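You operate a simulated robot arm through the tools that you are given. There is no shell and no other tool.

Carry out the task below with a simulated robot arm. There is one attempt and no reset: what you move stays moved.

## Task
Aim the low roof's two work lamps as the card says.
Fine: lock both lamp clamps again.

The check looks at the end state, three seconds after you hand in, the way a careful person would. Anything else that was tipped, shoved, dropped, spilled or broken makes it a failure.

## Robot
A 6-joint arm with a two-finger gripper, fixed in place. Base frame: the origin is on the floor under the middle of its stand, x ahead of it, y to its left, z up; the work surface is at about z = 0.945. Lengths are in m, angles in degrees, forces in N, time in s.
It reaches about 1.572 m from its shoulder. Its first joint turns from -166.0 to 166.0 degrees. Payload 2.45 kg.
The tool frame sits at the grasp point between the pads (the TCP): z along the fingers, y along the line on which they close. The tips reach 0.02 m beyond it. The gripper opens to 0.14 m; its body begins 0.168 m behind the TCP.
Orientation is told as [roll, pitch, yaw] about the base's x, y, z axes, in that order, counted from this pose: with the fingers straight down and closing along the base's y, the tool's x points along the base's -x, its y along +y and its z along -z.

## Interface
- The arm moves only by the tool drive_tool. Its argument "motion" is a list of rows, each an object (a shift or turn left out is 0, a gripper value left out holds the last) with "linear": the shift along the tool's x, y, z in cm, a list of three; "dr": the turn, a rotation vector about the tool's x, y, z in degrees, a list of three; "hand": the opening, from 0 (shut) to 1 (fully open). In form: [{"linear": [tx, ty, tz], "dr": [wx, wy, wz], "hand": hand}, ...]. A call has 1 to 20 rows; each row shifts and turns the commanded pose from where the row before left it, along the tool's axes as they then stand. Each row takes 0.2 s and may step no farther than 0.05 m and 8.6 degrees from the row before; otherwise, or with a gripper value out of range, the whole call is refused. Where a pose cannot be reached the arm comes as near as it can. A force on the tool above 60 N (or 10 N above the force at the start of the call, whichever is more), or a blocked arm, ends the call early, and 0.2 s more pass. Each finger travels about 0.045 m/s and halts on what it meets, pressing with about 29 N; the grip force reading is that of the motor and also rises with nothing between the fingers. The clock runs only during rows and for 0.2 s after the last one: add rows that do not move to give the fingers time. It gives the time, the measured TCP pose, the force on the tool (base axes), the opening and the grip force at its end, in the units of the frame above (readings bear some noise), with the torque about the TCP (base axes, N m) and any sound that the robot's microphone picked up.
- Cameras (640 x 400 px; columns grow to the right, rows downward): "scene" is fixed at [0.048, 0.4988, 1.7579]; the picture's right is [-0.46, -0.89, 0.00], its down [-0.61, 0.32, -0.72] and it looks along [0.64, -0.33, -0.69] (base axes); focal length 341 px, centre (320, 200). "wrist" rides on the gripper at [0.078, 0.011, -0.209] in the tool frame; the picture's right is [-0.14, 0.99, 0.00], its down [-0.92, -0.13, -0.37] and it looks along [-0.36, -0.05, 0.93] (tool axes); focal length 280 px, centre (320, 200). There is no depth. A picture from a camera that has moved, and an enlarged one, comes with that camera's place and axes in the base frame and with its lens.
- camera(camera): a new picture of that camera. It takes no simulated time.
- zoom(camera, box): a new picture of the part [left, top, right, bottom] of that camera's present view, enlarged. It takes no simulated time.
- job_done(): hands the job in; it is judged then, once.

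Nothing tells you positions but the pictures and the camera data. Unless the task says otherwise, let go and move clear before handing in.

The tools are called after "Emit:" as name(argument=value, ...) on one line, values as JSON. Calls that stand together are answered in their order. drive_tool: Moves the arm, as the interface text tells. Its arguments: {"type":"object","properties":{"motion":{"type":"array","items":{"type":"object","properties":{"linear":{"type":"array","items":{"type":"number"}},"dr":{"type":"array","items":{"type":"number"}},"hand":{"type":"number"}}}}},"required":["motion"]} The other tools are called the same way: camera (camera) takes a picture; zoom (camera, box) takes an enlarged picture of a part of a camera's view; job_done () hands the job in.

At the start:

```text
t: 0.0
tool_pos: [0.6932, 0.0206, 1.3963]
tcp_rot: [0.0, -0.1, 0.1]
wrist_force: [0.0, -0.2, -0.1]
torque: [-0.02, 0.0, 0.02]
finger_gap: 0.1398
grasp_force: 0.0
```

scene: 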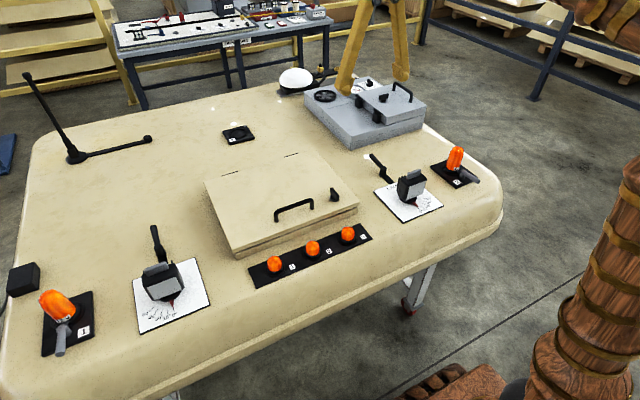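
wrist: 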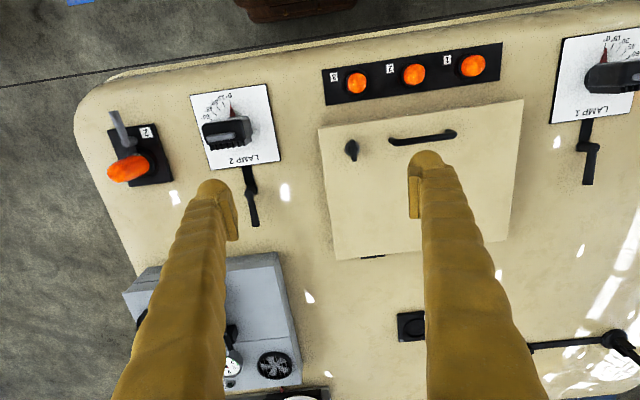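

I see a roof with two lamps on printed dials, each with a clamp lever, beacons, a hatch, and no card yet identified. I'll zoom in on the details first.

Emit:
zoom(camera="scene", box=[120, 210, 240, 340])

Emit:
zoom(camera="scene", box=[350, 130, 490, 230])

Emit:
zoom(camera="wrist", box=[180, 70, 300, 240])

Emit:
zoom(camera="wrist", box=[540, 20, 640, 200])

Emit:
zoom(camera="scene", box=[100, 0, 340, 60])

Emit:
zoom(camera="scene", box=[270, 60, 440, 160])

Emit:
zoom(camera="scene", box=[200, 150, 380, 290])

```text
3.08 times, centred on (180, 275) of scene
camera zoom: at [0.048, 0.4988, 1.7579], right [-0.46, -0.89, 0.0], down [-0.61, 0.32, -0.72], along [0.64, -0.33, -0.69], focal length 1051 px, centre (751, -31)
```

zoom: 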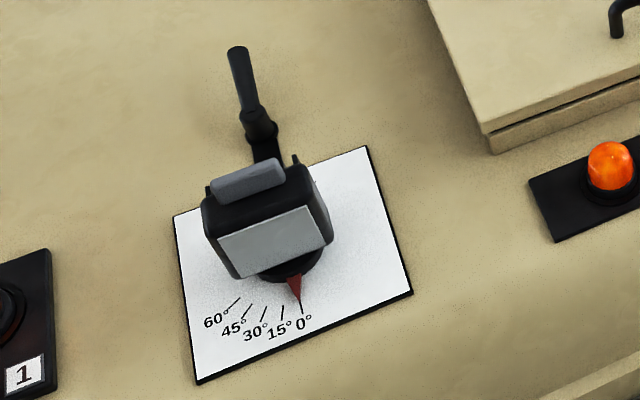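

```text
4.00 times, centred on (420, 180) of scene
camera zoom: at [0.048, 0.4988, 1.7579], right [-0.46, -0.89, 0.0], down [-0.61, 0.32, -0.72], along [0.64, -0.33, -0.69], focal length 1366 px, centre (-80, 280)
```

zoom: 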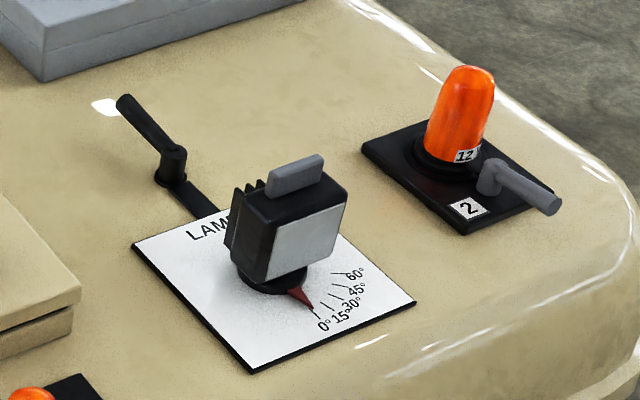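

```text
2.35 times, centred on (240, 155) of wrist
camera zoom: at [0.6151, 0.032, 1.6056], right [0.14, 0.99, 0.0], down [0.92, -0.13, 0.37], along [0.36, -0.05, -0.93], focal length 660 px, centre (508, 306)
```

zoom: 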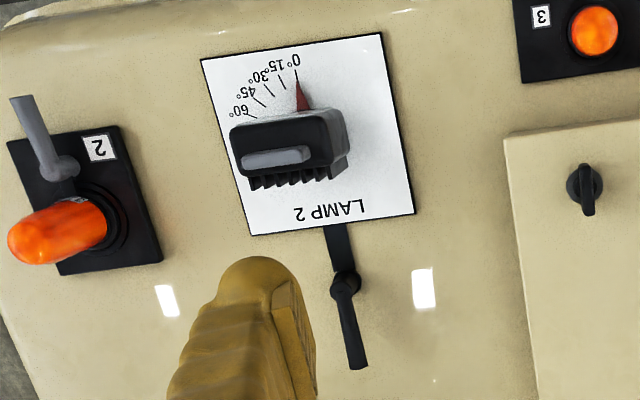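

```text
2.22 times, centred on (590, 110) of wrist
camera zoom: at [0.6151, 0.032, 1.6056], right [0.14, 0.99, 0.0], down [0.92, -0.13, 0.37], along [0.36, -0.05, -0.93], focal length 623 px, centre (-280, 400)
```

zoom: 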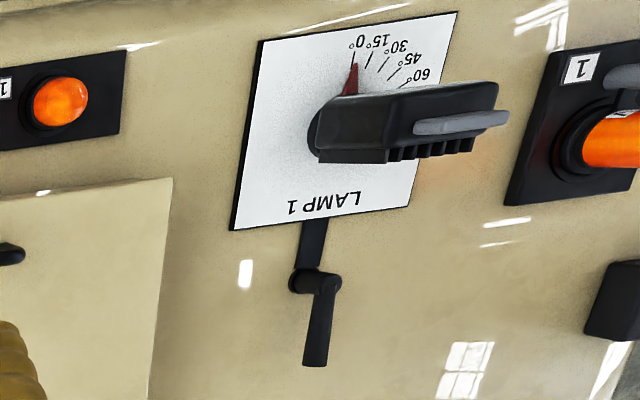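

```text
2.67 times, centred on (220, 30) of scene
camera zoom: at [0.048, 0.4988, 1.7579], right [-0.46, -0.89, 0.0], down [-0.61, 0.32, -0.72], along [0.64, -0.33, -0.69], focal length 910 px, centre (587, 653)
```

zoom: 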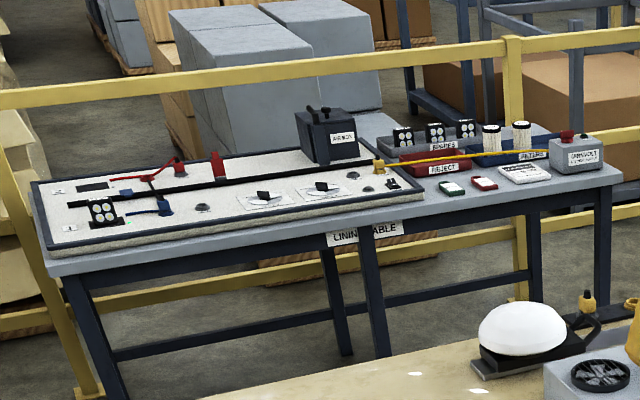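

```text
3.76 times, centred on (355, 110) of scene
camera zoom: at [0.048, 0.4988, 1.7579], right [-0.46, -0.89, 0.0], down [-0.61, 0.32, -0.72], along [0.64, -0.33, -0.69], focal length 1285 px, centre (188, 539)
```

zoom: 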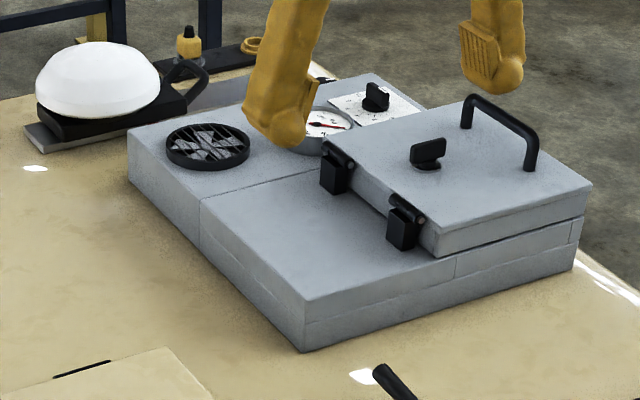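

```text
2.86 times, centred on (290, 220) of scene
camera zoom: at [0.048, 0.4988, 1.7579], right [-0.46, -0.89, 0.0], down [-0.61, 0.32, -0.72], along [0.64, -0.33, -0.69], focal length 976 px, centre (406, 143)
```

zoom: 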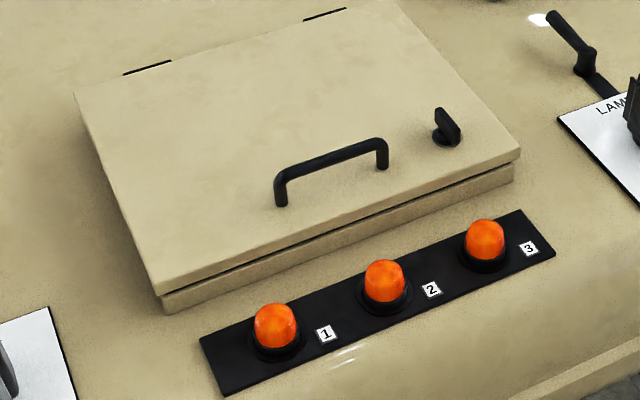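

Both lamps sit at 0° with clamp levers behind them. I still need to find the card, so I'll look closer at the far table and the rest of the view.

Emit:
zoom(camera="scene", box=[230, 0, 340, 40])

Emit:
zoom(camera="scene", box=[275, 5, 335, 30])

Emit:
zoom(camera="scene", box=[110, 10, 180, 60])

Emit:
zoom(camera="scene", box=[0, 250, 100, 400])

Emit:
zoom(camera="wrist", box=[100, 240, 340, 400])

Emit:
zoom(camera="scene", box=[270, 60, 350, 110])

Emit:
zoom(camera="scene", box=[400, 0, 640, 150])

Emit:
zoom(camera="scene", box=[0, 50, 160, 200])

```text
5.82 times, centred on (285, 20) of scene
camera zoom: at [0.048, 0.4988, 1.7579], right [-0.46, -0.89, 0.0], down [-0.61, 0.32, -0.72], along [0.64, -0.33, -0.69], focal length 1987 px, centre (524, 1247)
```

zoom: 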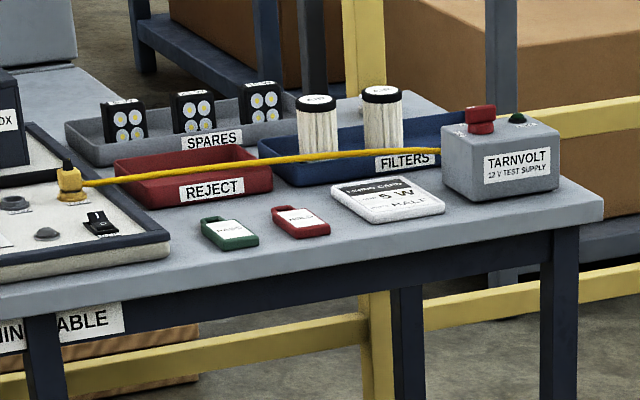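

```text
10.67 times, centred on (305, 18) of scene
camera zoom: at [0.048, 0.4988, 1.7579], right [-0.46, -0.89, 0.0], down [-0.61, 0.32, -0.72], along [0.64, -0.33, -0.69], focal length 3642 px, centre (480, 2147)
```

zoom: 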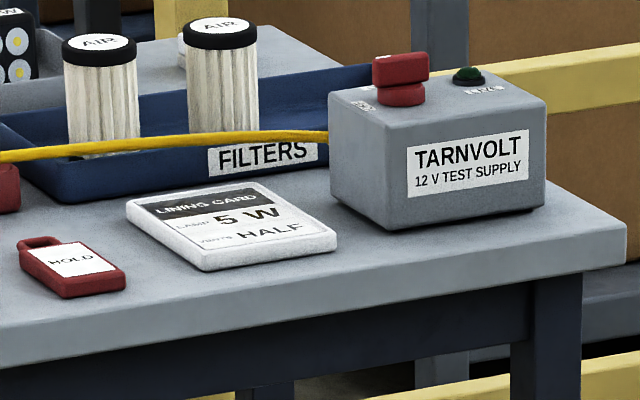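

```text
8.00 times, centred on (145, 35) of scene
camera zoom: at [0.048, 0.4988, 1.7579], right [-0.46, -0.89, 0.0], down [-0.61, 0.32, -0.72], along [0.64, -0.33, -0.69], focal length 2732 px, centre (1720, 1520)
```

zoom: 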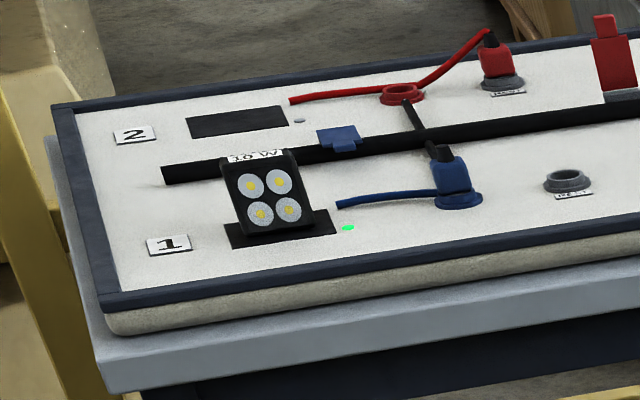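

```text
2.67 times, centred on (50, 325) of scene
camera zoom: at [0.048, 0.4988, 1.7579], right [-0.46, -0.89, 0.0], down [-0.61, 0.32, -0.72], along [0.64, -0.33, -0.69], focal length 910 px, centre (1040, -133)
```

zoom: 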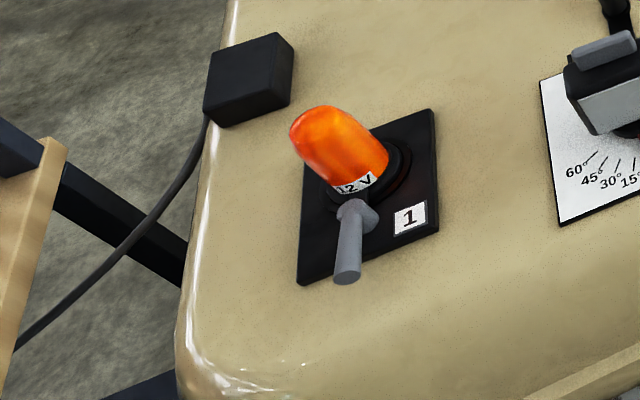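

```text
2.50 times, centred on (220, 320) of wrist
camera zoom: at [0.6151, 0.032, 1.6056], right [0.14, 0.99, 0.0], down [0.92, -0.13, 0.37], along [0.36, -0.05, -0.93], focal length 701 px, centre (570, -100)
```

zoom: 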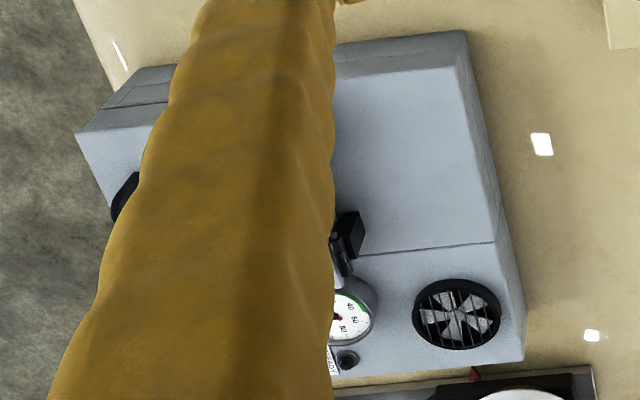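

```text
8.00 times, centred on (310, 85) of scene
camera zoom: at [0.048, 0.4988, 1.7579], right [-0.46, -0.89, 0.0], down [-0.61, 0.32, -0.72], along [0.64, -0.33, -0.69], focal length 2732 px, centre (400, 1120)
```

zoom: 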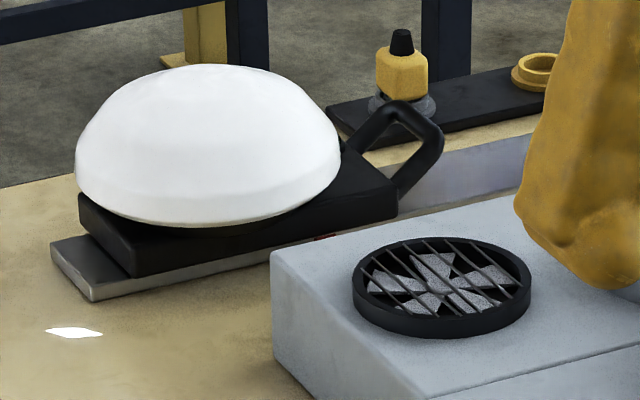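

```text
2.67 times, centred on (520, 75) of scene
camera zoom: at [0.048, 0.4988, 1.7579], right [-0.46, -0.89, 0.0], down [-0.61, 0.32, -0.72], along [0.64, -0.33, -0.69], focal length 910 px, centre (-213, 533)
```

zoom: 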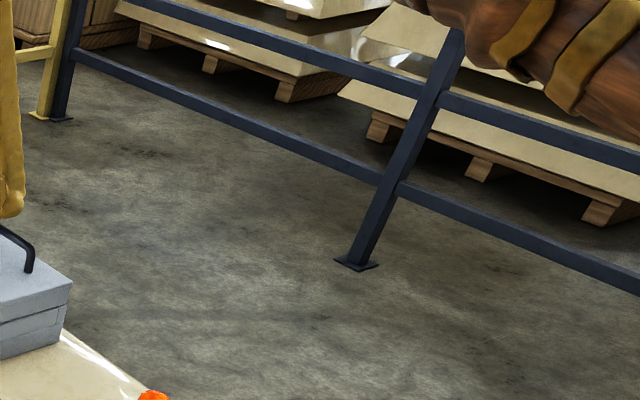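

```text
2.67 times, centred on (80, 125) of scene
camera zoom: at [0.048, 0.4988, 1.7579], right [-0.46, -0.89, 0.0], down [-0.61, 0.32, -0.72], along [0.64, -0.33, -0.69], focal length 910 px, centre (960, 400)
```

zoom: 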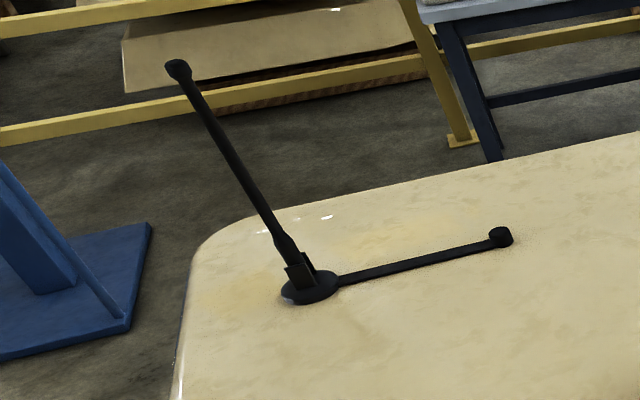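

The only card visible so far is a "lining card" for another table (5 W / half), which isn't about aiming these lamps. I'll check remaining spots before moving the camera.

Emit:
zoom(camera="scene", box=[210, 110, 270, 150])

Emit:
zoom(camera="scene", box=[340, 70, 430, 130])

Emit:
zoom(camera="scene", box=[380, 230, 520, 400])

Emit:
zoom(camera="scene", box=[120, 340, 400, 400])

Emit:
zoom(camera="wrist", box=[480, 200, 640, 400])

Emit:
zoom(camera="scene", box=[0, 0, 140, 120])

Emit:
zoom(camera="scene", box=[170, 10, 260, 60])

```text
10.00 times, centred on (240, 130) of scene
camera zoom: at [0.048, 0.4988, 1.7579], right [-0.46, -0.89, 0.0], down [-0.61, 0.32, -0.72], along [0.64, -0.33, -0.69], focal length 3414 px, centre (1120, 900)
```

zoom: 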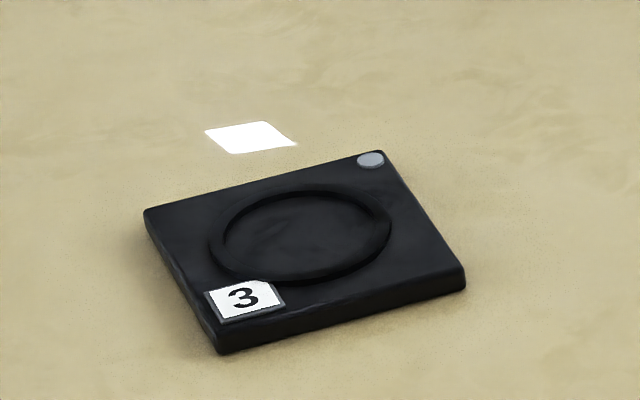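

```text
6.67 times, centred on (385, 100) of scene
camera zoom: at [0.048, 0.4988, 1.7579], right [-0.46, -0.89, 0.0], down [-0.61, 0.32, -0.72], along [0.64, -0.33, -0.69], focal length 2276 px, centre (-113, 867)
```

zoom: 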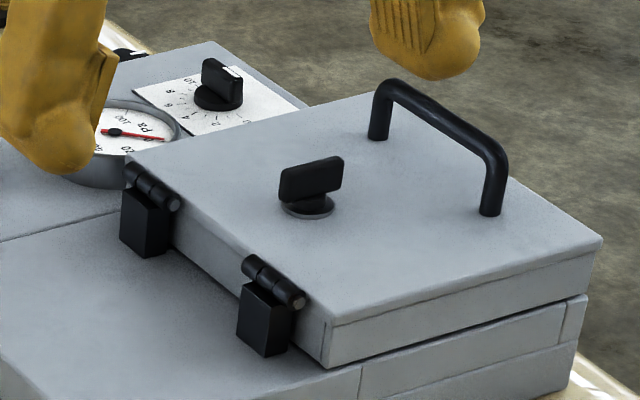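

```text
2.35 times, centred on (450, 315) of scene
camera zoom: at [0.048, 0.4988, 1.7579], right [-0.46, -0.89, 0.0], down [-0.61, 0.32, -0.72], along [0.64, -0.33, -0.69], focal length 803 px, centre (14, -71)
```

zoom: 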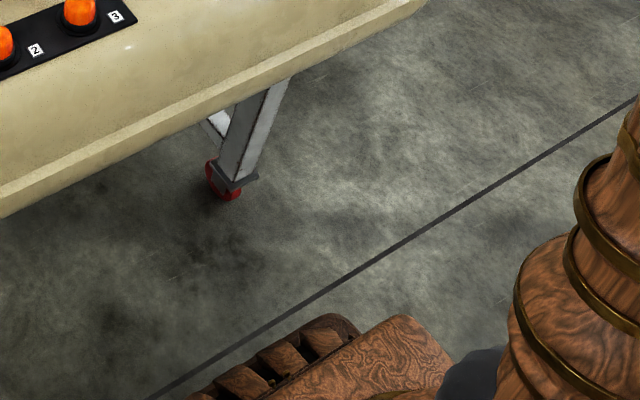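

```text
2.29 times, centred on (260, 370) of scene
camera zoom: at [0.048, 0.4988, 1.7579], right [-0.46, -0.89, 0.0], down [-0.61, 0.32, -0.72], along [0.64, -0.33, -0.69], focal length 780 px, centre (457, -189)
```

zoom: 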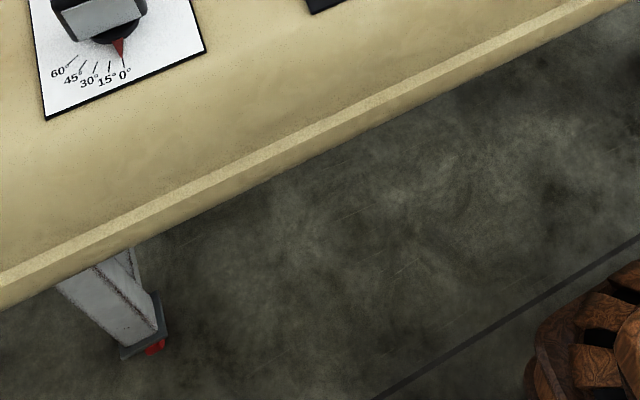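

```text
2.00 times, centred on (560, 300) of wrist
camera zoom: at [0.6151, 0.032, 1.6056], right [0.14, 0.99, 0.0], down [0.92, -0.13, 0.37], along [0.36, -0.05, -0.93], focal length 561 px, centre (-160, 0)
```

zoom: 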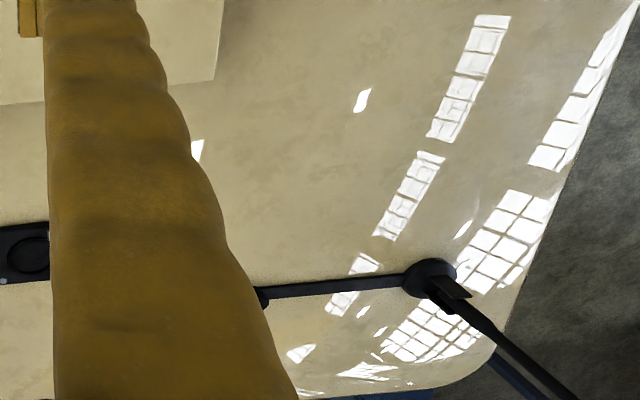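

```text
3.33 times, centred on (70, 60) of scene
camera zoom: at [0.048, 0.4988, 1.7579], right [-0.46, -0.89, 0.0], down [-0.61, 0.32, -0.72], along [0.64, -0.33, -0.69], focal length 1138 px, centre (1153, 667)
```

zoom: 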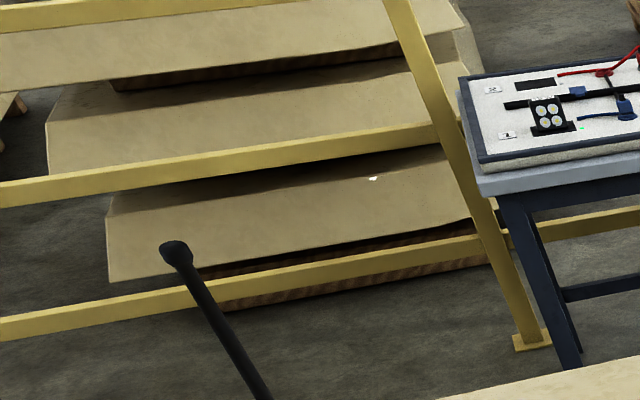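

```text
7.11 times, centred on (215, 35) of scene
camera zoom: at [0.048, 0.4988, 1.7579], right [-0.46, -0.89, 0.0], down [-0.61, 0.32, -0.72], along [0.64, -0.33, -0.69], focal length 2428 px, centre (1067, 1373)
```

zoom: 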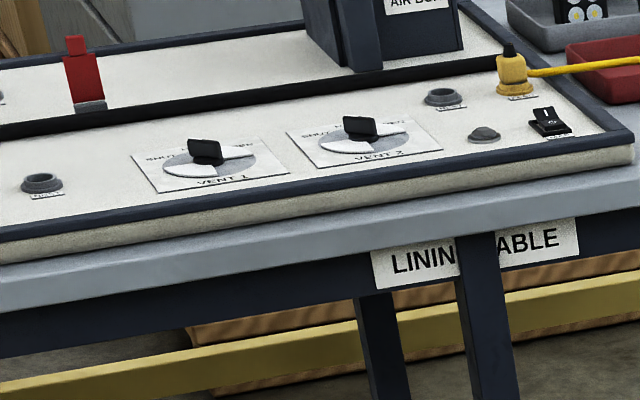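

No aiming card is visible from here. I'll tilt the wrist camera up in place, well above the roof, to look around the hall for it.

Emit:
drive_tool(motion=[{"linear": [0, 0, -5]}, {"linear": [0, 0, -5]}, {"dr": [0, -8.5, 0]}, {"dr": [0, -8.5, 0]}, {"dr": [0, -8.5, 0]}, {"dr": [0, -8.5, 0]}, {"dr": [0, -8.5, 0]}, {"dr": [0, -8.5, 0]}])

Emit:
camera(camera="wrist")

Emit:
camera(camera="scene")

```text
t: 1.8
tool_pos: [0.6927, 0.0219, 1.4958]
tcp_rot: [0.0, -51.1, 0.0]
wrist_force: [0.6, 0.1, -0.5]
torque: [0.01, 0.01, 0.0]
finger_gap: 0.1399
grasp_force: 0.0
```

```text
taken
camera wrist: at [0.4814, 0.0328, 1.5676], right [0.09, 0.99, 0.11], down [0.29, -0.13, 0.95], along [0.95, -0.05, -0.3], focal length 280 px, centre (320, 200)
```

wrist: 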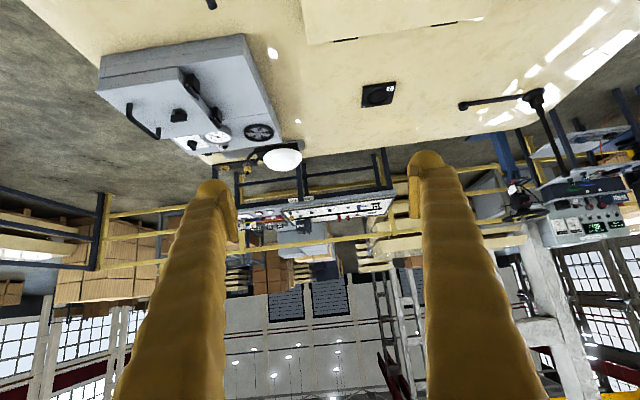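

```text
taken
```

scene: 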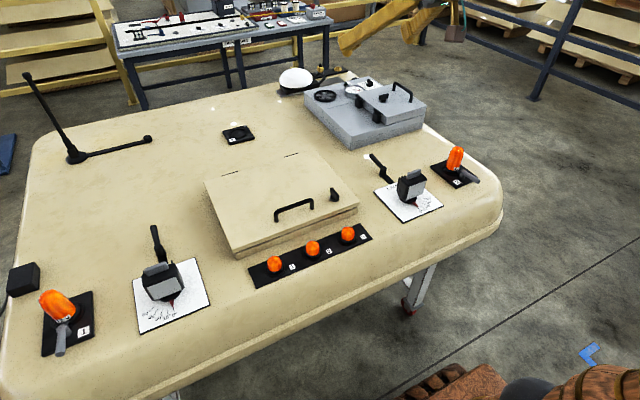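

The picture is upside down; there's another workstation on the left with a console. I'll zoom there and then pan left.

Emit:
zoom(camera="wrist", box=[480, 80, 640, 260])

Emit:
drive_tool(motion=[{"dr": [-6.62, 0, -5.36]}, {"dr": [-6.62, 0, -5.36]}, {"dr": [-6.62, 0, -5.36]}, {"dr": [-6.62, 0, -5.36]}, {"dr": [-6.62, 0, -5.36]}, {"dr": [-6.62, 0, -5.36]}, {"dr": [-6.62, 0, -5.36]}])

Emit:
camera(camera="wrist")

```text
2.22 times, centred on (560, 170) of wrist
camera zoom: at [0.4814, 0.0328, 1.5676], right [0.09, 0.99, 0.11], down [0.29, -0.13, 0.95], along [0.95, -0.05, -0.3], focal length 623 px, centre (-213, 267)
```

zoom: 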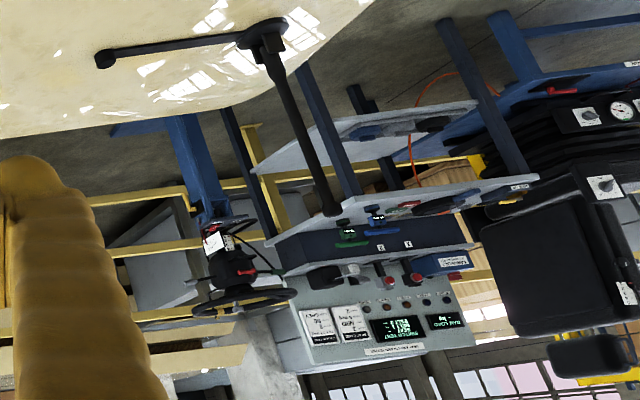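

```text
t: 3.4
tool_pos: [0.6932, 0.0207, 1.4968]
tcp_rot: [-0.2, -51.0, 59.7]
wrist_force: [-0.3, -0.5, 0.1]
torque: [-0.06, -0.01, -0.06]
finger_gap: 0.1399
grasp_force: 0.1
```

```text
taken
camera wrist: at [0.577, -0.1559, 1.5683], right [-0.81, 0.57, 0.11], down [0.26, 0.19, 0.95], along [0.52, 0.8, -0.3], focal length 280 px, centre (320, 200)
```

wrist: 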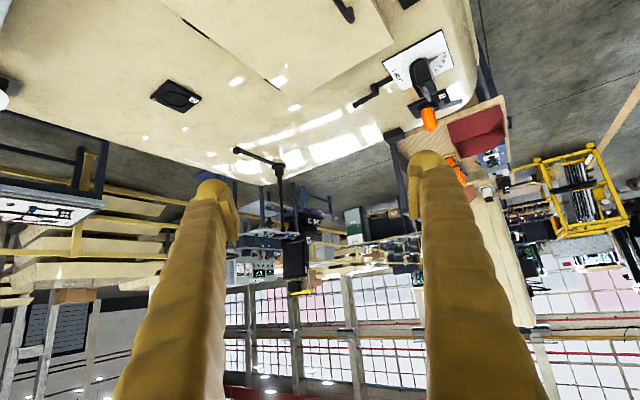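

Looking to the left now; there's a side shelf near the roof's left edge with items. Zooming on it and the console.

Emit:
zoom(camera="wrist", box=[390, 90, 550, 210])

Emit:
zoom(camera="wrist", box=[220, 180, 420, 300])

Emit:
zoom(camera="wrist", box=[480, 120, 640, 300])

Emit:
drive_tool(motion=[{"dr": [-6.62, 0, -5.36]}, {"dr": [-6.62, 0, -5.36]}, {"dr": [-6.62, 0, -5.36]}, {"dr": [-6.62, 0, -5.36]}, {"dr": [-6.62, 0, -5.36]}])

Emit:
camera(camera="wrist")

```text
3.33 times, centred on (470, 150) of wrist
camera zoom: at [0.577, -0.1559, 1.5683], right [-0.81, 0.57, 0.11], down [0.26, 0.19, 0.95], along [0.52, 0.8, -0.3], focal length 935 px, centre (-180, 367)
```

zoom: 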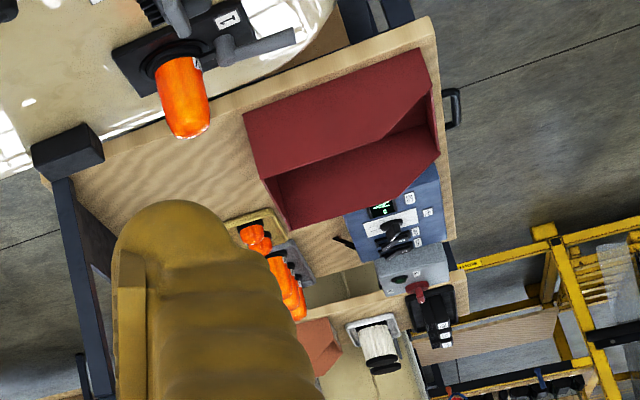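

```text
3.20 times, centred on (320, 240) of wrist
camera zoom: at [0.577, -0.1559, 1.5683], right [-0.81, 0.57, 0.11], down [0.26, 0.19, 0.95], along [0.52, 0.8, -0.3], focal length 897 px, centre (320, 72)
```

zoom: 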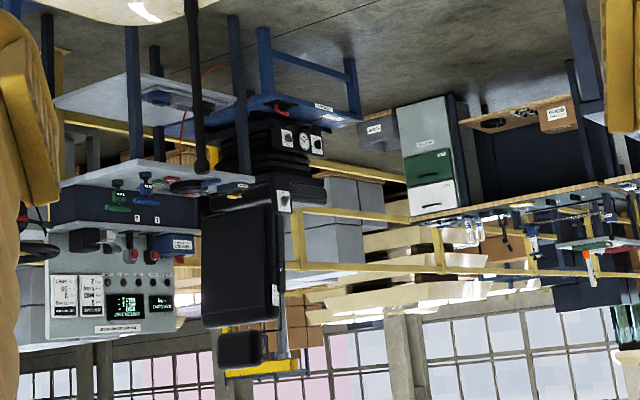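

```text
2.22 times, centred on (560, 210) of wrist
camera zoom: at [0.577, -0.1559, 1.5683], right [-0.81, 0.57, 0.11], down [0.26, 0.19, 0.95], along [0.52, 0.8, -0.3], focal length 623 px, centre (-213, 178)
```

zoom: 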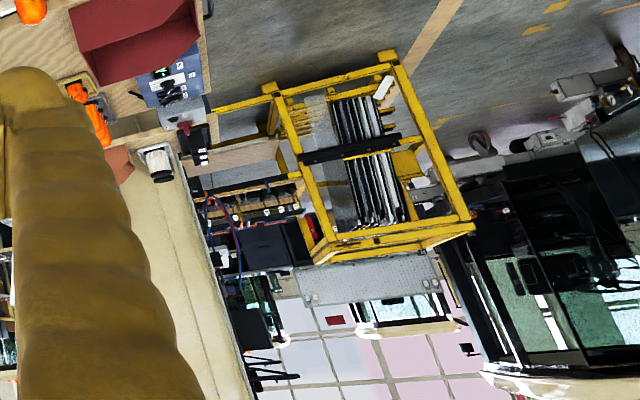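

```text
t: 4.6
tool_pos: [0.6929, 0.0217, 1.4964]
tcp_rot: [-0.4, -50.9, 102.3]
wrist_force: [-0.5, 0.4, 0.8]
torque: [-0.03, -0.02, -0.04]
finger_gap: 0.14
grasp_force: 0.0
```

```text
taken
camera wrist: at [0.7268, -0.1871, 1.5677], right [-0.99, -0.12, 0.1], down [0.06, 0.31, 0.95], along [-0.15, 0.94, -0.3], focal length 280 px, centre (320, 200)
```

wrist: 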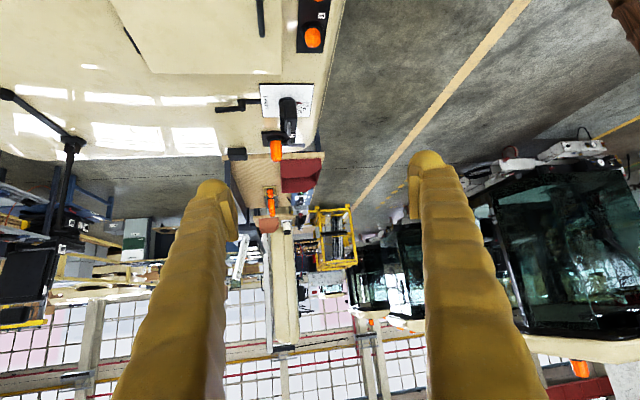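

There's a wooden side bench beyond the roof's left edge. I'll slide the camera left at height to read what's on it.

Emit:
drive_tool(motion=[{"linear": [-3.0, -1.04, 3.7]}, {"linear": [-3.0, -1.04, 3.7]}, {"linear": [-3.0, -1.04, 3.7]}, {"linear": [-3.0, -1.04, 3.7]}, {"linear": [-3.0, -1.04, 3.7]}, {"linear": [-3.0, -1.04, 3.7]}, {"linear": [-3.0, -1.04, 3.7]}, {"linear": [-3.0, -1.04, 3.7]}, {"linear": [-3.0, -1.04, 3.7]}, {"linear": [-3.0, -1.04, 3.7]}])

Emit:
camera(camera="wrist")

Emit:
zoom(camera="wrist", box=[220, 60, 420, 220])

Emit:
zoom(camera="wrist", box=[230, 180, 420, 300])

```text
t: 6.8
tool_pos: [0.6963, 0.5125, 1.4969]
tcp_rot: [0.0, -51.0, 102.3]
wrist_force: [0.2, -0.4, 0.4]
torque: [-0.01, -0.05, -0.01]
finger_gap: 0.1403
grasp_force: 0.1
```

```text
taken
camera wrist: at [0.7301, 0.3024, 1.5685], right [-0.99, -0.12, 0.11], down [0.06, 0.31, 0.95], along [-0.15, 0.94, -0.3], focal length 280 px, centre (320, 200)
```

wrist: 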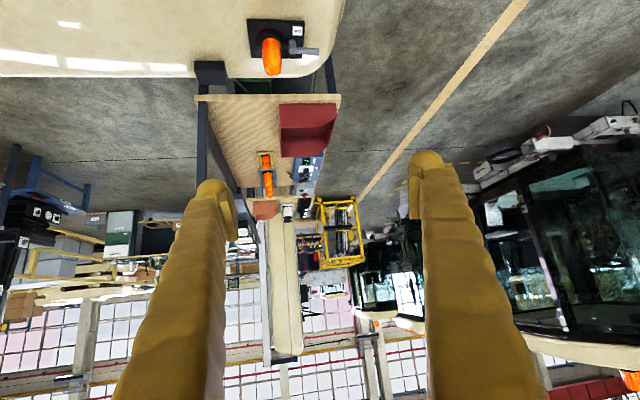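

```text
2.50 times, centred on (320, 140) of wrist
camera zoom: at [0.7301, 0.3024, 1.5685], right [-0.99, -0.12, 0.11], down [0.06, 0.31, 0.95], along [-0.15, 0.94, -0.3], focal length 701 px, centre (320, 350)
```

zoom: 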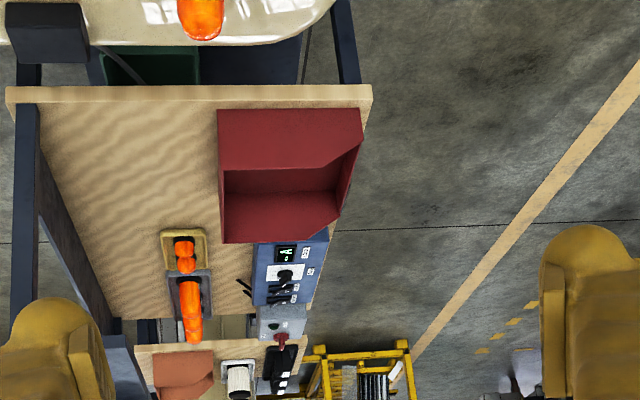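

```text
3.33 times, centred on (325, 240) of wrist
camera zoom: at [0.7301, 0.3024, 1.5685], right [-0.99, -0.12, 0.11], down [0.06, 0.31, 0.95], along [-0.15, 0.94, -0.3], focal length 935 px, centre (303, 67)
```

zoom: 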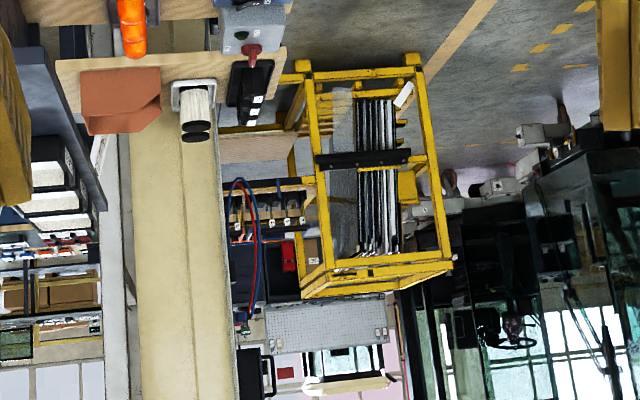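

Nothing readable as an aiming card here yet. I'll continue panning to see behind the robot on the left side.

Emit:
drive_tool(motion=[{"dr": [-6.62, 0, -5.36]}, {"dr": [-6.62, 0, -5.36]}, {"dr": [-6.62, 0, -5.36]}, {"dr": [-6.62, 0, -5.36]}, {"dr": [-6.62, 0, -5.36]}, {"dr": [-6.62, 0, -5.36]}, {"dr": [-6.62, 0, -5.36]}])

Emit:
camera(camera="wrist")

```text
t: 8.4
tool_pos: [0.5847, 0.5437, 1.3599]
tcp_rot: [-4.3, -49.2, 161.7]
wrist_force: [-0.4, -0.4, -0.5]
torque: [-0.01, -0.05, -0.05]
finger_gap: 0.1398
grasp_force: 0.1
out of reach, approached as far as the arm can: row 4, 5, 6, 7
```

```text
taken
camera wrist: at [0.775, 0.4539, 1.4367], right [-0.45, -0.89, 0.06], down [-0.27, 0.19, 0.94], along [-0.85, 0.41, -0.33], focal length 280 px, centre (320, 200)
```

wrist: 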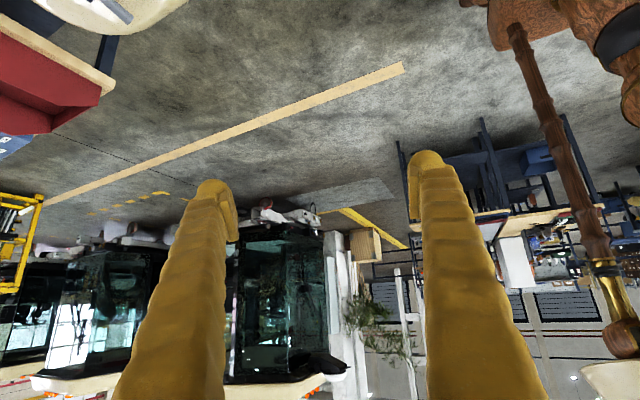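

The arm hit its reach limit here; behind there are racks and a desk. I'll zoom, then pan back.

Emit:
zoom(camera="wrist", box=[380, 110, 640, 320])

Emit:
drive_tool(motion=[{"dr": [6.62, 0, 5.36]}, {"dr": [6.62, 0, 5.36]}, {"dr": [6.62, 0, 5.36]}, {"dr": [6.62, 0, 5.36]}, {"dr": [6.62, 0, 5.36]}, {"dr": [6.62, 0, 5.36]}, {"dr": [6.62, 0, 5.36]}])

```text
1.90 times, centred on (510, 215) of wrist
camera zoom: at [0.775, 0.4539, 1.4367], right [-0.45, -0.89, 0.06], down [-0.27, 0.19, 0.94], along [-0.85, 0.41, -0.33], focal length 534 px, centre (-42, 171)
```

zoom: 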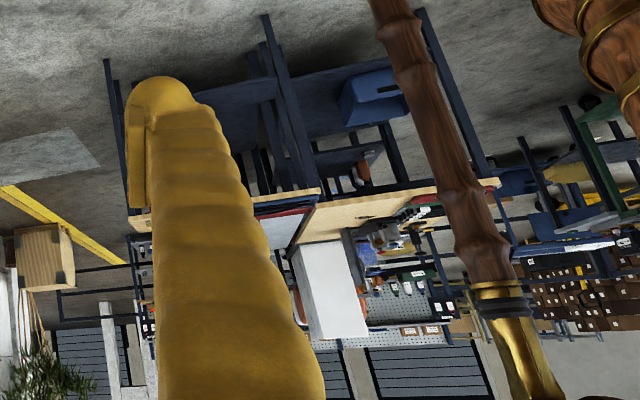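

```text
t: 10.0
tool_pos: [0.5858, 0.5451, 1.3588]
tcp_rot: [-2.6, -51.8, 102.1]
wrist_force: [0.0, -0.4, -0.6]
torque: [0.05, 0.0, 0.06]
finger_gap: 0.14
grasp_force: 0.0
```

Back to looking left; now I'll return to the centre and pan to the right side of the robot.

Emit:
drive_tool(motion=[{"linear": [1.95, 0.45, -4.28]}, {"linear": [1.95, 0.45, -4.28]}, {"linear": [1.95, 0.45, -4.28]}, {"linear": [1.95, 0.45, -4.28]}, {"linear": [1.95, 0.45, -4.28]}, {"linear": [1.95, 0.45, -4.28]}, {"linear": [1.95, 0.45, -4.28]}, {"linear": [1.95, 0.45, -4.28]}, {"linear": [1.95, 0.45, -4.28]}, {"linear": [1.95, 0.45, -4.28]}, {"linear": [1.95, 0.45, -4.28]}, {"linear": [1.95, 0.45, -4.28]}])

Emit:
drive_tool(motion=[{"dr": [6.62, 0, 5.36]}, {"dr": [6.62, 0, 5.36]}, {"dr": [6.62, 0, 5.36]}, {"dr": [6.62, 0, 5.36]}, {"dr": [6.62, 0, 5.36]}, {"dr": [6.62, 0, 5.36]}, {"dr": [6.62, 0, 5.36]}, {"dr": [6.62, 0, 5.36]}, {"dr": [6.62, 0, 5.36]}, {"dr": [6.62, 0, 5.36]}, {"dr": [6.62, 0, 5.36]}, {"dr": [6.62, 0, 5.36]}, {"dr": [6.62, 0, 5.36]}, {"dr": [6.62, 0, 5.36]}, {"dr": [6.62, 0, 5.36]}, {"dr": [6.62, 0, 5.36]}, {"dr": [6.62, 0, 5.36]}, {"dr": [6.62, 0, 5.36]}])

Emit:
camera(camera="wrist")

```text
t: 12.6
tool_pos: [0.6243, -0.0049, 1.4938]
tcp_rot: [-2.8, -51.8, 102.2]
wrist_force: [0.4, 0.3, -0.3]
torque: [-0.05, -0.01, -0.01]
finger_gap: 0.1398
grasp_force: 0.2
```

```text
t: 14.6
tool_pos: [0.7021, -0.0307, 1.3925]
tcp_rot: [9.4, -45.7, 18.2]
wrist_force: [0.4, -0.7, 0.4]
torque: [0.01, 0.0, 0.01]
finger_gap: 0.1401
grasp_force: 0.1
stopped in row 9: the arm was blocked; the commanded pose is now the measured one
```

```text
taken
camera wrist: at [0.5156, -0.1171, 1.4828], right [-0.32, 0.92, 0.21], down [0.43, -0.05, 0.9], along [0.84, 0.38, -0.38], focal length 280 px, centre (320, 200)
```

wrist: 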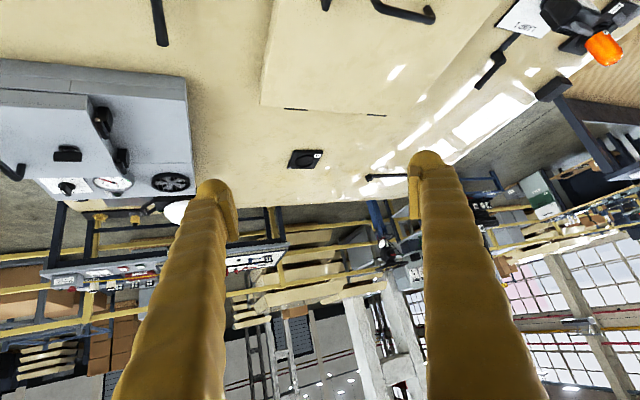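

The arm reported blocked partway through the turn. I'll check the scene view before moving further.

Emit:
camera(camera="scene")

```text
taken
```

scene: 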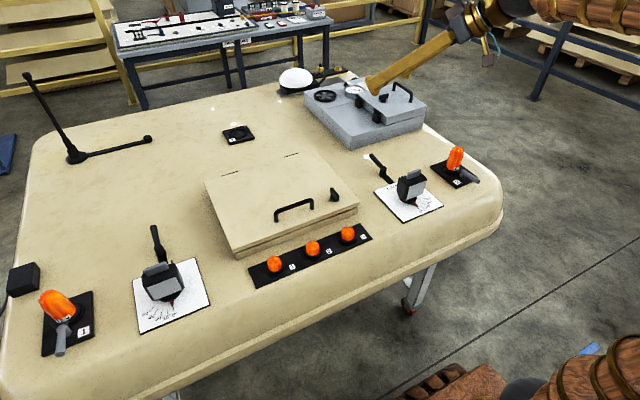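

All items look undisturbed, so it was probably the arm meeting its own joint limits. I'll rise and continue turning right in small steps.

Emit:
drive_tool(motion=[{"linear": [-3.5, 0.54, -3.35]}, {"linear": [-3.5, 0.54, -3.35]}])

```text
t: 15.2
tool_pos: [0.6999, -0.0304, 1.4948]
tcp_rot: [9.2, -45.9, 18.4]
wrist_force: [0.3, -0.8, -0.1]
torque: [0.02, -0.01, -0.02]
finger_gap: 0.1398
grasp_force: 0.1
```

Emit:
drive_tool(motion=[{"dr": [4.4, -0.68, 4.2]}, {"dr": [4.4, -0.68, 4.2]}, {"dr": [4.4, -0.68, 4.2]}, {"dr": [4.6, 0, 0]}, {"dr": [4.6, -5, 0]}])

Emit:
drive_tool(motion=[{"dr": [6.62, 0, 5.36]}, {"dr": [6.62, 0, 5.36]}, {"dr": [6.62, 0, 5.36]}, {"dr": [6.62, 0, 5.36]}, {"dr": [6.62, 0, 5.36]}, {"dr": [6.62, 0, 5.36]}])

Emit:
camera(camera="wrist")

```text
t: 16.4
tool_pos: [0.7005, -0.0317, 1.493]
tcp_rot: [0.3, -51.0, -0.5]
wrist_force: [0.0, -0.9, -1.3]
torque: [-0.03, 0.0, 0.0]
finger_gap: 0.1403
grasp_force: 0.0
```

```text
t: 17.8
tool_pos: [0.6991, -0.0313, 1.4914]
tcp_rot: [0.1, -50.8, -51.4]
wrist_force: [-0.6, -0.7, -0.2]
torque: [0.03, 0.0, 0.04]
finger_gap: 0.1397
grasp_force: 0.0
```

```text
taken
camera wrist: at [0.5765, 0.1408, 1.5643], right [0.83, 0.55, 0.11], down [0.08, -0.31, 0.95], along [0.55, -0.78, -0.3], focal length 280 px, centre (320, 200)
```

wrist: 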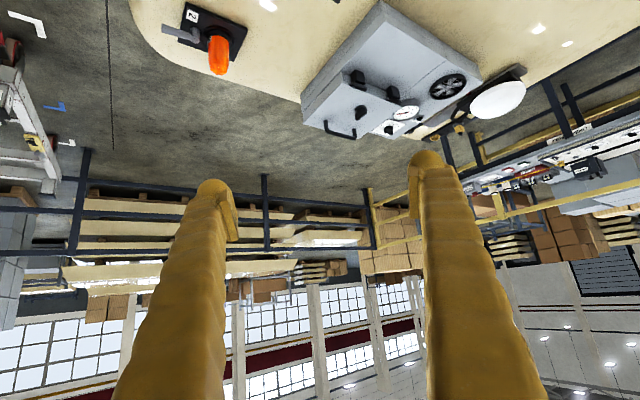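

Some equipment is visible to the right; I'll pan further right.

Emit:
drive_tool(motion=[{"dr": [6.62, 0, 5.36]}, {"dr": [6.62, 0, 5.36]}, {"dr": [6.62, 0, 5.36]}, {"dr": [6.62, 0, 5.36]}, {"dr": [6.62, 0, 5.36]}, {"dr": [6.62, 0, 5.36]}])

Emit:
camera(camera="wrist")

```text
t: 19.2
tool_pos: [0.7002, -0.0315, 1.4937]
tcp_rot: [-0.1, -50.9, -102.4]
wrist_force: [0.1, -0.3, -0.2]
torque: [0.1, -0.06, 0.03]
finger_gap: 0.1399
grasp_force: 0.1
```

```text
taken
camera wrist: at [0.7568, 0.1726, 1.5647], right [0.95, -0.3, 0.1], down [-0.19, -0.26, 0.95], along [-0.26, -0.92, -0.3], focal length 280 px, centre (320, 200)
```

wrist: 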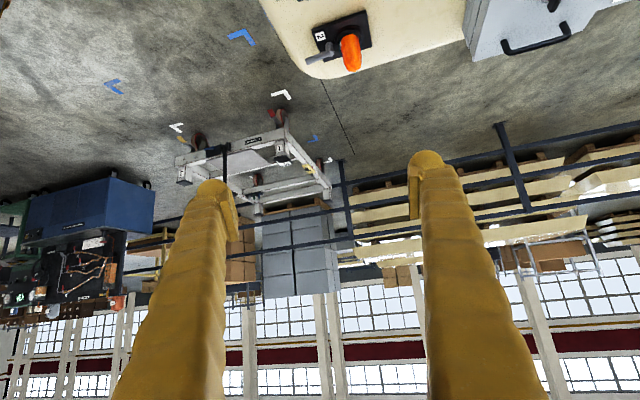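

Emit:
zoom(camera="wrist", box=[0, 160, 200, 330])

Emit:
zoom(camera="wrist", box=[150, 90, 360, 220])

Emit:
drive_tool(motion=[{"dr": [6.62, 0, 5.36]}, {"dr": [6.62, 0, 5.36]}, {"dr": [6.62, 0, 5.36]}, {"dr": [6.62, 0, 5.36]}, {"dr": [6.62, 0, 5.36]}, {"dr": [6.62, 0, 5.36]}])

Emit:
camera(camera="wrist")

```text
2.35 times, centred on (100, 245) of wrist
camera zoom: at [0.7568, 0.1726, 1.5647], right [0.95, -0.3, 0.1], down [-0.19, -0.26, 0.95], along [-0.26, -0.92, -0.3], focal length 660 px, centre (838, 94)
```

zoom: 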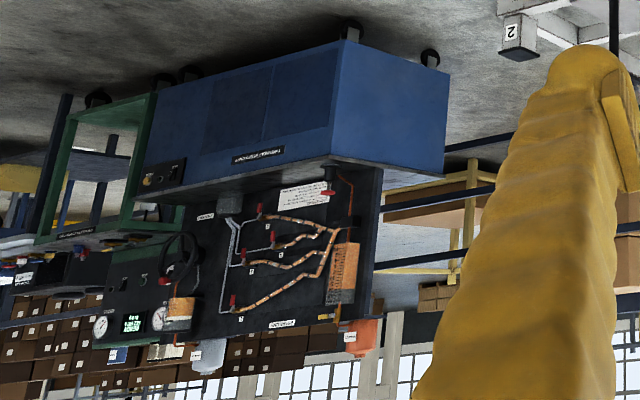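

```text
3.05 times, centred on (255, 155) of wrist
camera zoom: at [0.7568, 0.1726, 1.5647], right [0.95, -0.3, 0.1], down [-0.19, -0.26, 0.95], along [-0.26, -0.92, -0.3], focal length 854 px, centre (518, 337)
```

zoom: 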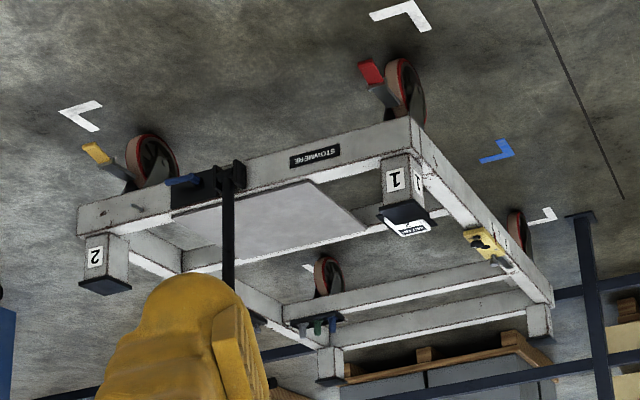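

```text
t: 20.6
tool_pos: [0.6236, -0.1687, 1.2459]
tcp_rot: [0.3, -50.1, -153.3]
wrist_force: [0.1, 0.2, -0.4]
torque: [0.01, 0.01, 0.03]
finger_gap: 0.14
grasp_force: 0.0
out of reach, approached as far as the arm can: row 1, 2, 3, 4, 5, 6
```

```text
taken
camera wrist: at [0.8156, -0.0827, 1.3206], right [0.37, -0.92, 0.11], down [-0.33, -0.02, 0.94], along [-0.87, -0.39, -0.32], focal length 280 px, centre (320, 200)
```

wrist: 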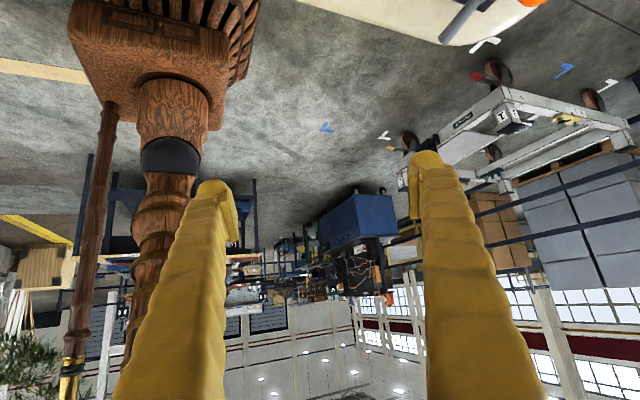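

The arm sagged toward lamp 2 at its reach limit, so I'll raise it immediately and swing back toward the centre.

Emit:
drive_tool(motion=[{"linear": [-3.8, 0, -3.15]}, {"linear": [-3.8, 0, -3.15]}, {"linear": [-3.8, 0, -3.15]}, {"linear": [-3.8, 0, -3.15]}, {"linear": [-3.8, 0, -3.15]}])

Emit:
zoom(camera="wrist", box=[0, 150, 200, 330])

Emit:
zoom(camera="wrist", box=[220, 180, 440, 320])

```text
t: 21.8
tool_pos: [0.548, -0.2343, 1.2991]
tcp_rot: [0.4, -50.4, -153.2]
wrist_force: [-0.3, 0.3, -0.5]
torque: [-0.01, 0.05, -0.04]
finger_gap: 0.1399
grasp_force: 0.2
out of reach, approached as far as the arm can: row 1, 2, 3, 4, 5
```

```text
2.22 times, centred on (100, 240) of wrist
camera zoom: at [0.7407, -0.147, 1.3738], right [0.37, -0.92, 0.11], down [-0.33, -0.02, 0.94], along [-0.87, -0.39, -0.31], focal length 623 px, centre (809, 111)
```

zoom: 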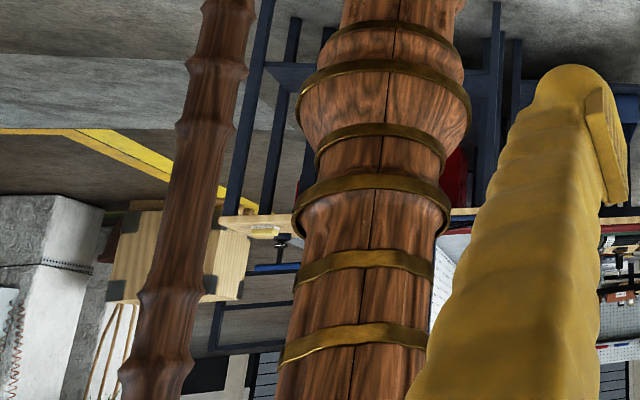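

```text
2.86 times, centred on (330, 250) of wrist
camera zoom: at [0.7407, -0.147, 1.3738], right [0.37, -0.92, 0.11], down [-0.33, -0.02, 0.94], along [-0.87, -0.39, -0.31], focal length 801 px, centre (291, 57)
```

zoom: 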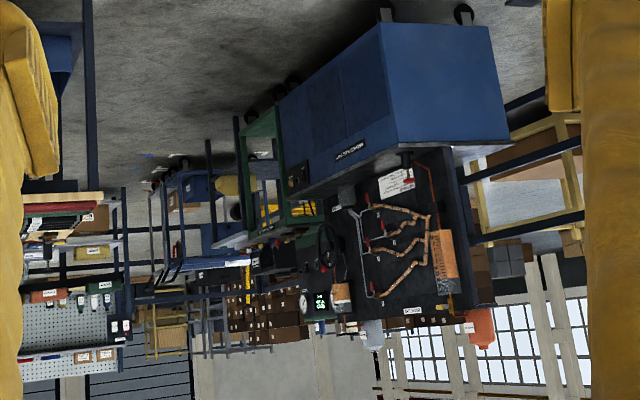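

I'll swing the camera back toward forward-left to read the left-hand console and bench more closely.

Emit:
drive_tool(motion=[{"dr": [-6.62, 0, -5.36]}, {"dr": [-6.62, 0, -5.36]}, {"dr": [-6.62, 0, -5.36]}, {"dr": [-6.62, 0, -5.36]}, {"dr": [-6.62, 0, -5.36]}, {"dr": [-6.62, 0, -5.36]}, {"linear": [-3.8, 0, -3.15]}, {"linear": [-3.8, 0, -3.15]}, {"linear": [-3.8, 0, -3.15]}, {"linear": [-3.8, 0, -3.15]}])

Emit:
camera(camera="wrist")

```text
t: 24.0
tool_pos: [0.5535, -0.2303, 1.4959]
tcp_rot: [-0.4, -50.9, -102.2]
wrist_force: [-0.1, -0.5, -0.4]
torque: [0.01, 0.0, -0.03]
finger_gap: 0.1399
grasp_force: 0.0
```

```text
taken
camera wrist: at [0.6085, -0.0265, 1.5681], right [0.95, -0.3, 0.1], down [-0.18, -0.26, 0.95], along [-0.25, -0.92, -0.3], focal length 280 px, centre (320, 200)
```

wrist: 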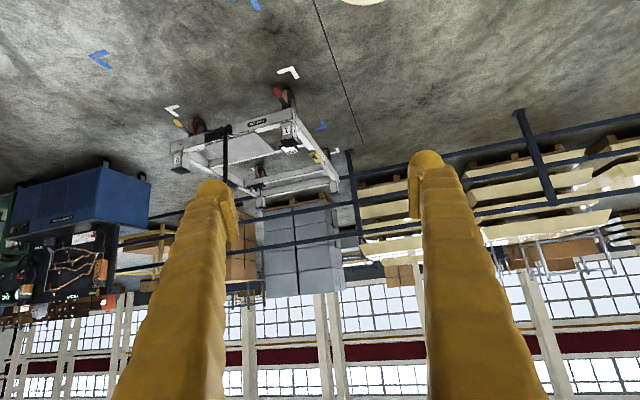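

Emit:
drive_tool(motion=[{"dr": [-6.62, 0, -5.36]}, {"dr": [-6.62, 0, -5.36]}, {"dr": [-6.62, 0, -5.36]}, {"dr": [-6.62, 0, -5.36]}, {"dr": [-6.62, 0, -5.36]}, {"dr": [-6.62, 0, -5.36]}, {"dr": [-6.62, 0, -5.36]}, {"dr": [-6.62, 0, -5.36]}, {"dr": [-6.62, 0, -5.36]}, {"dr": [-6.62, 0, -5.36]}, {"dr": [-6.62, 0, -5.36]}, {"dr": [-6.62, 0, -5.36]}])

Emit:
camera(camera="wrist")

```text
t: 26.6
tool_pos: [0.5509, -0.2301, 1.497]
tcp_rot: [0.2, -51.1, -0.2]
wrist_force: [-0.8, 0.3, 0.8]
torque: [0.0, 0.01, -0.01]
finger_gap: 0.14
grasp_force: 0.1
```

```text
taken
camera wrist: at [0.339, -0.2195, 1.5676], right [0.09, 0.99, 0.11], down [0.29, -0.13, 0.95], along [0.95, -0.05, -0.3], focal length 280 px, centre (320, 200)
```

wrist: 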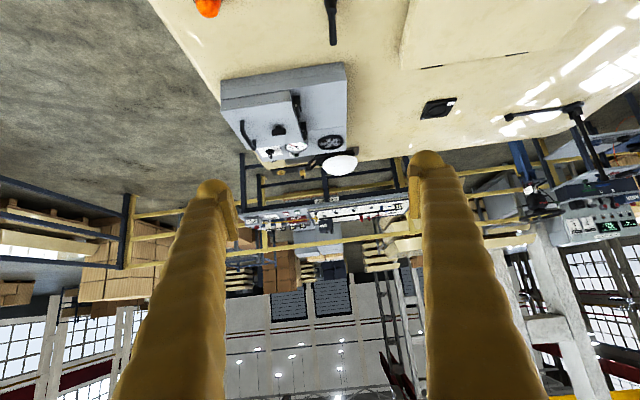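

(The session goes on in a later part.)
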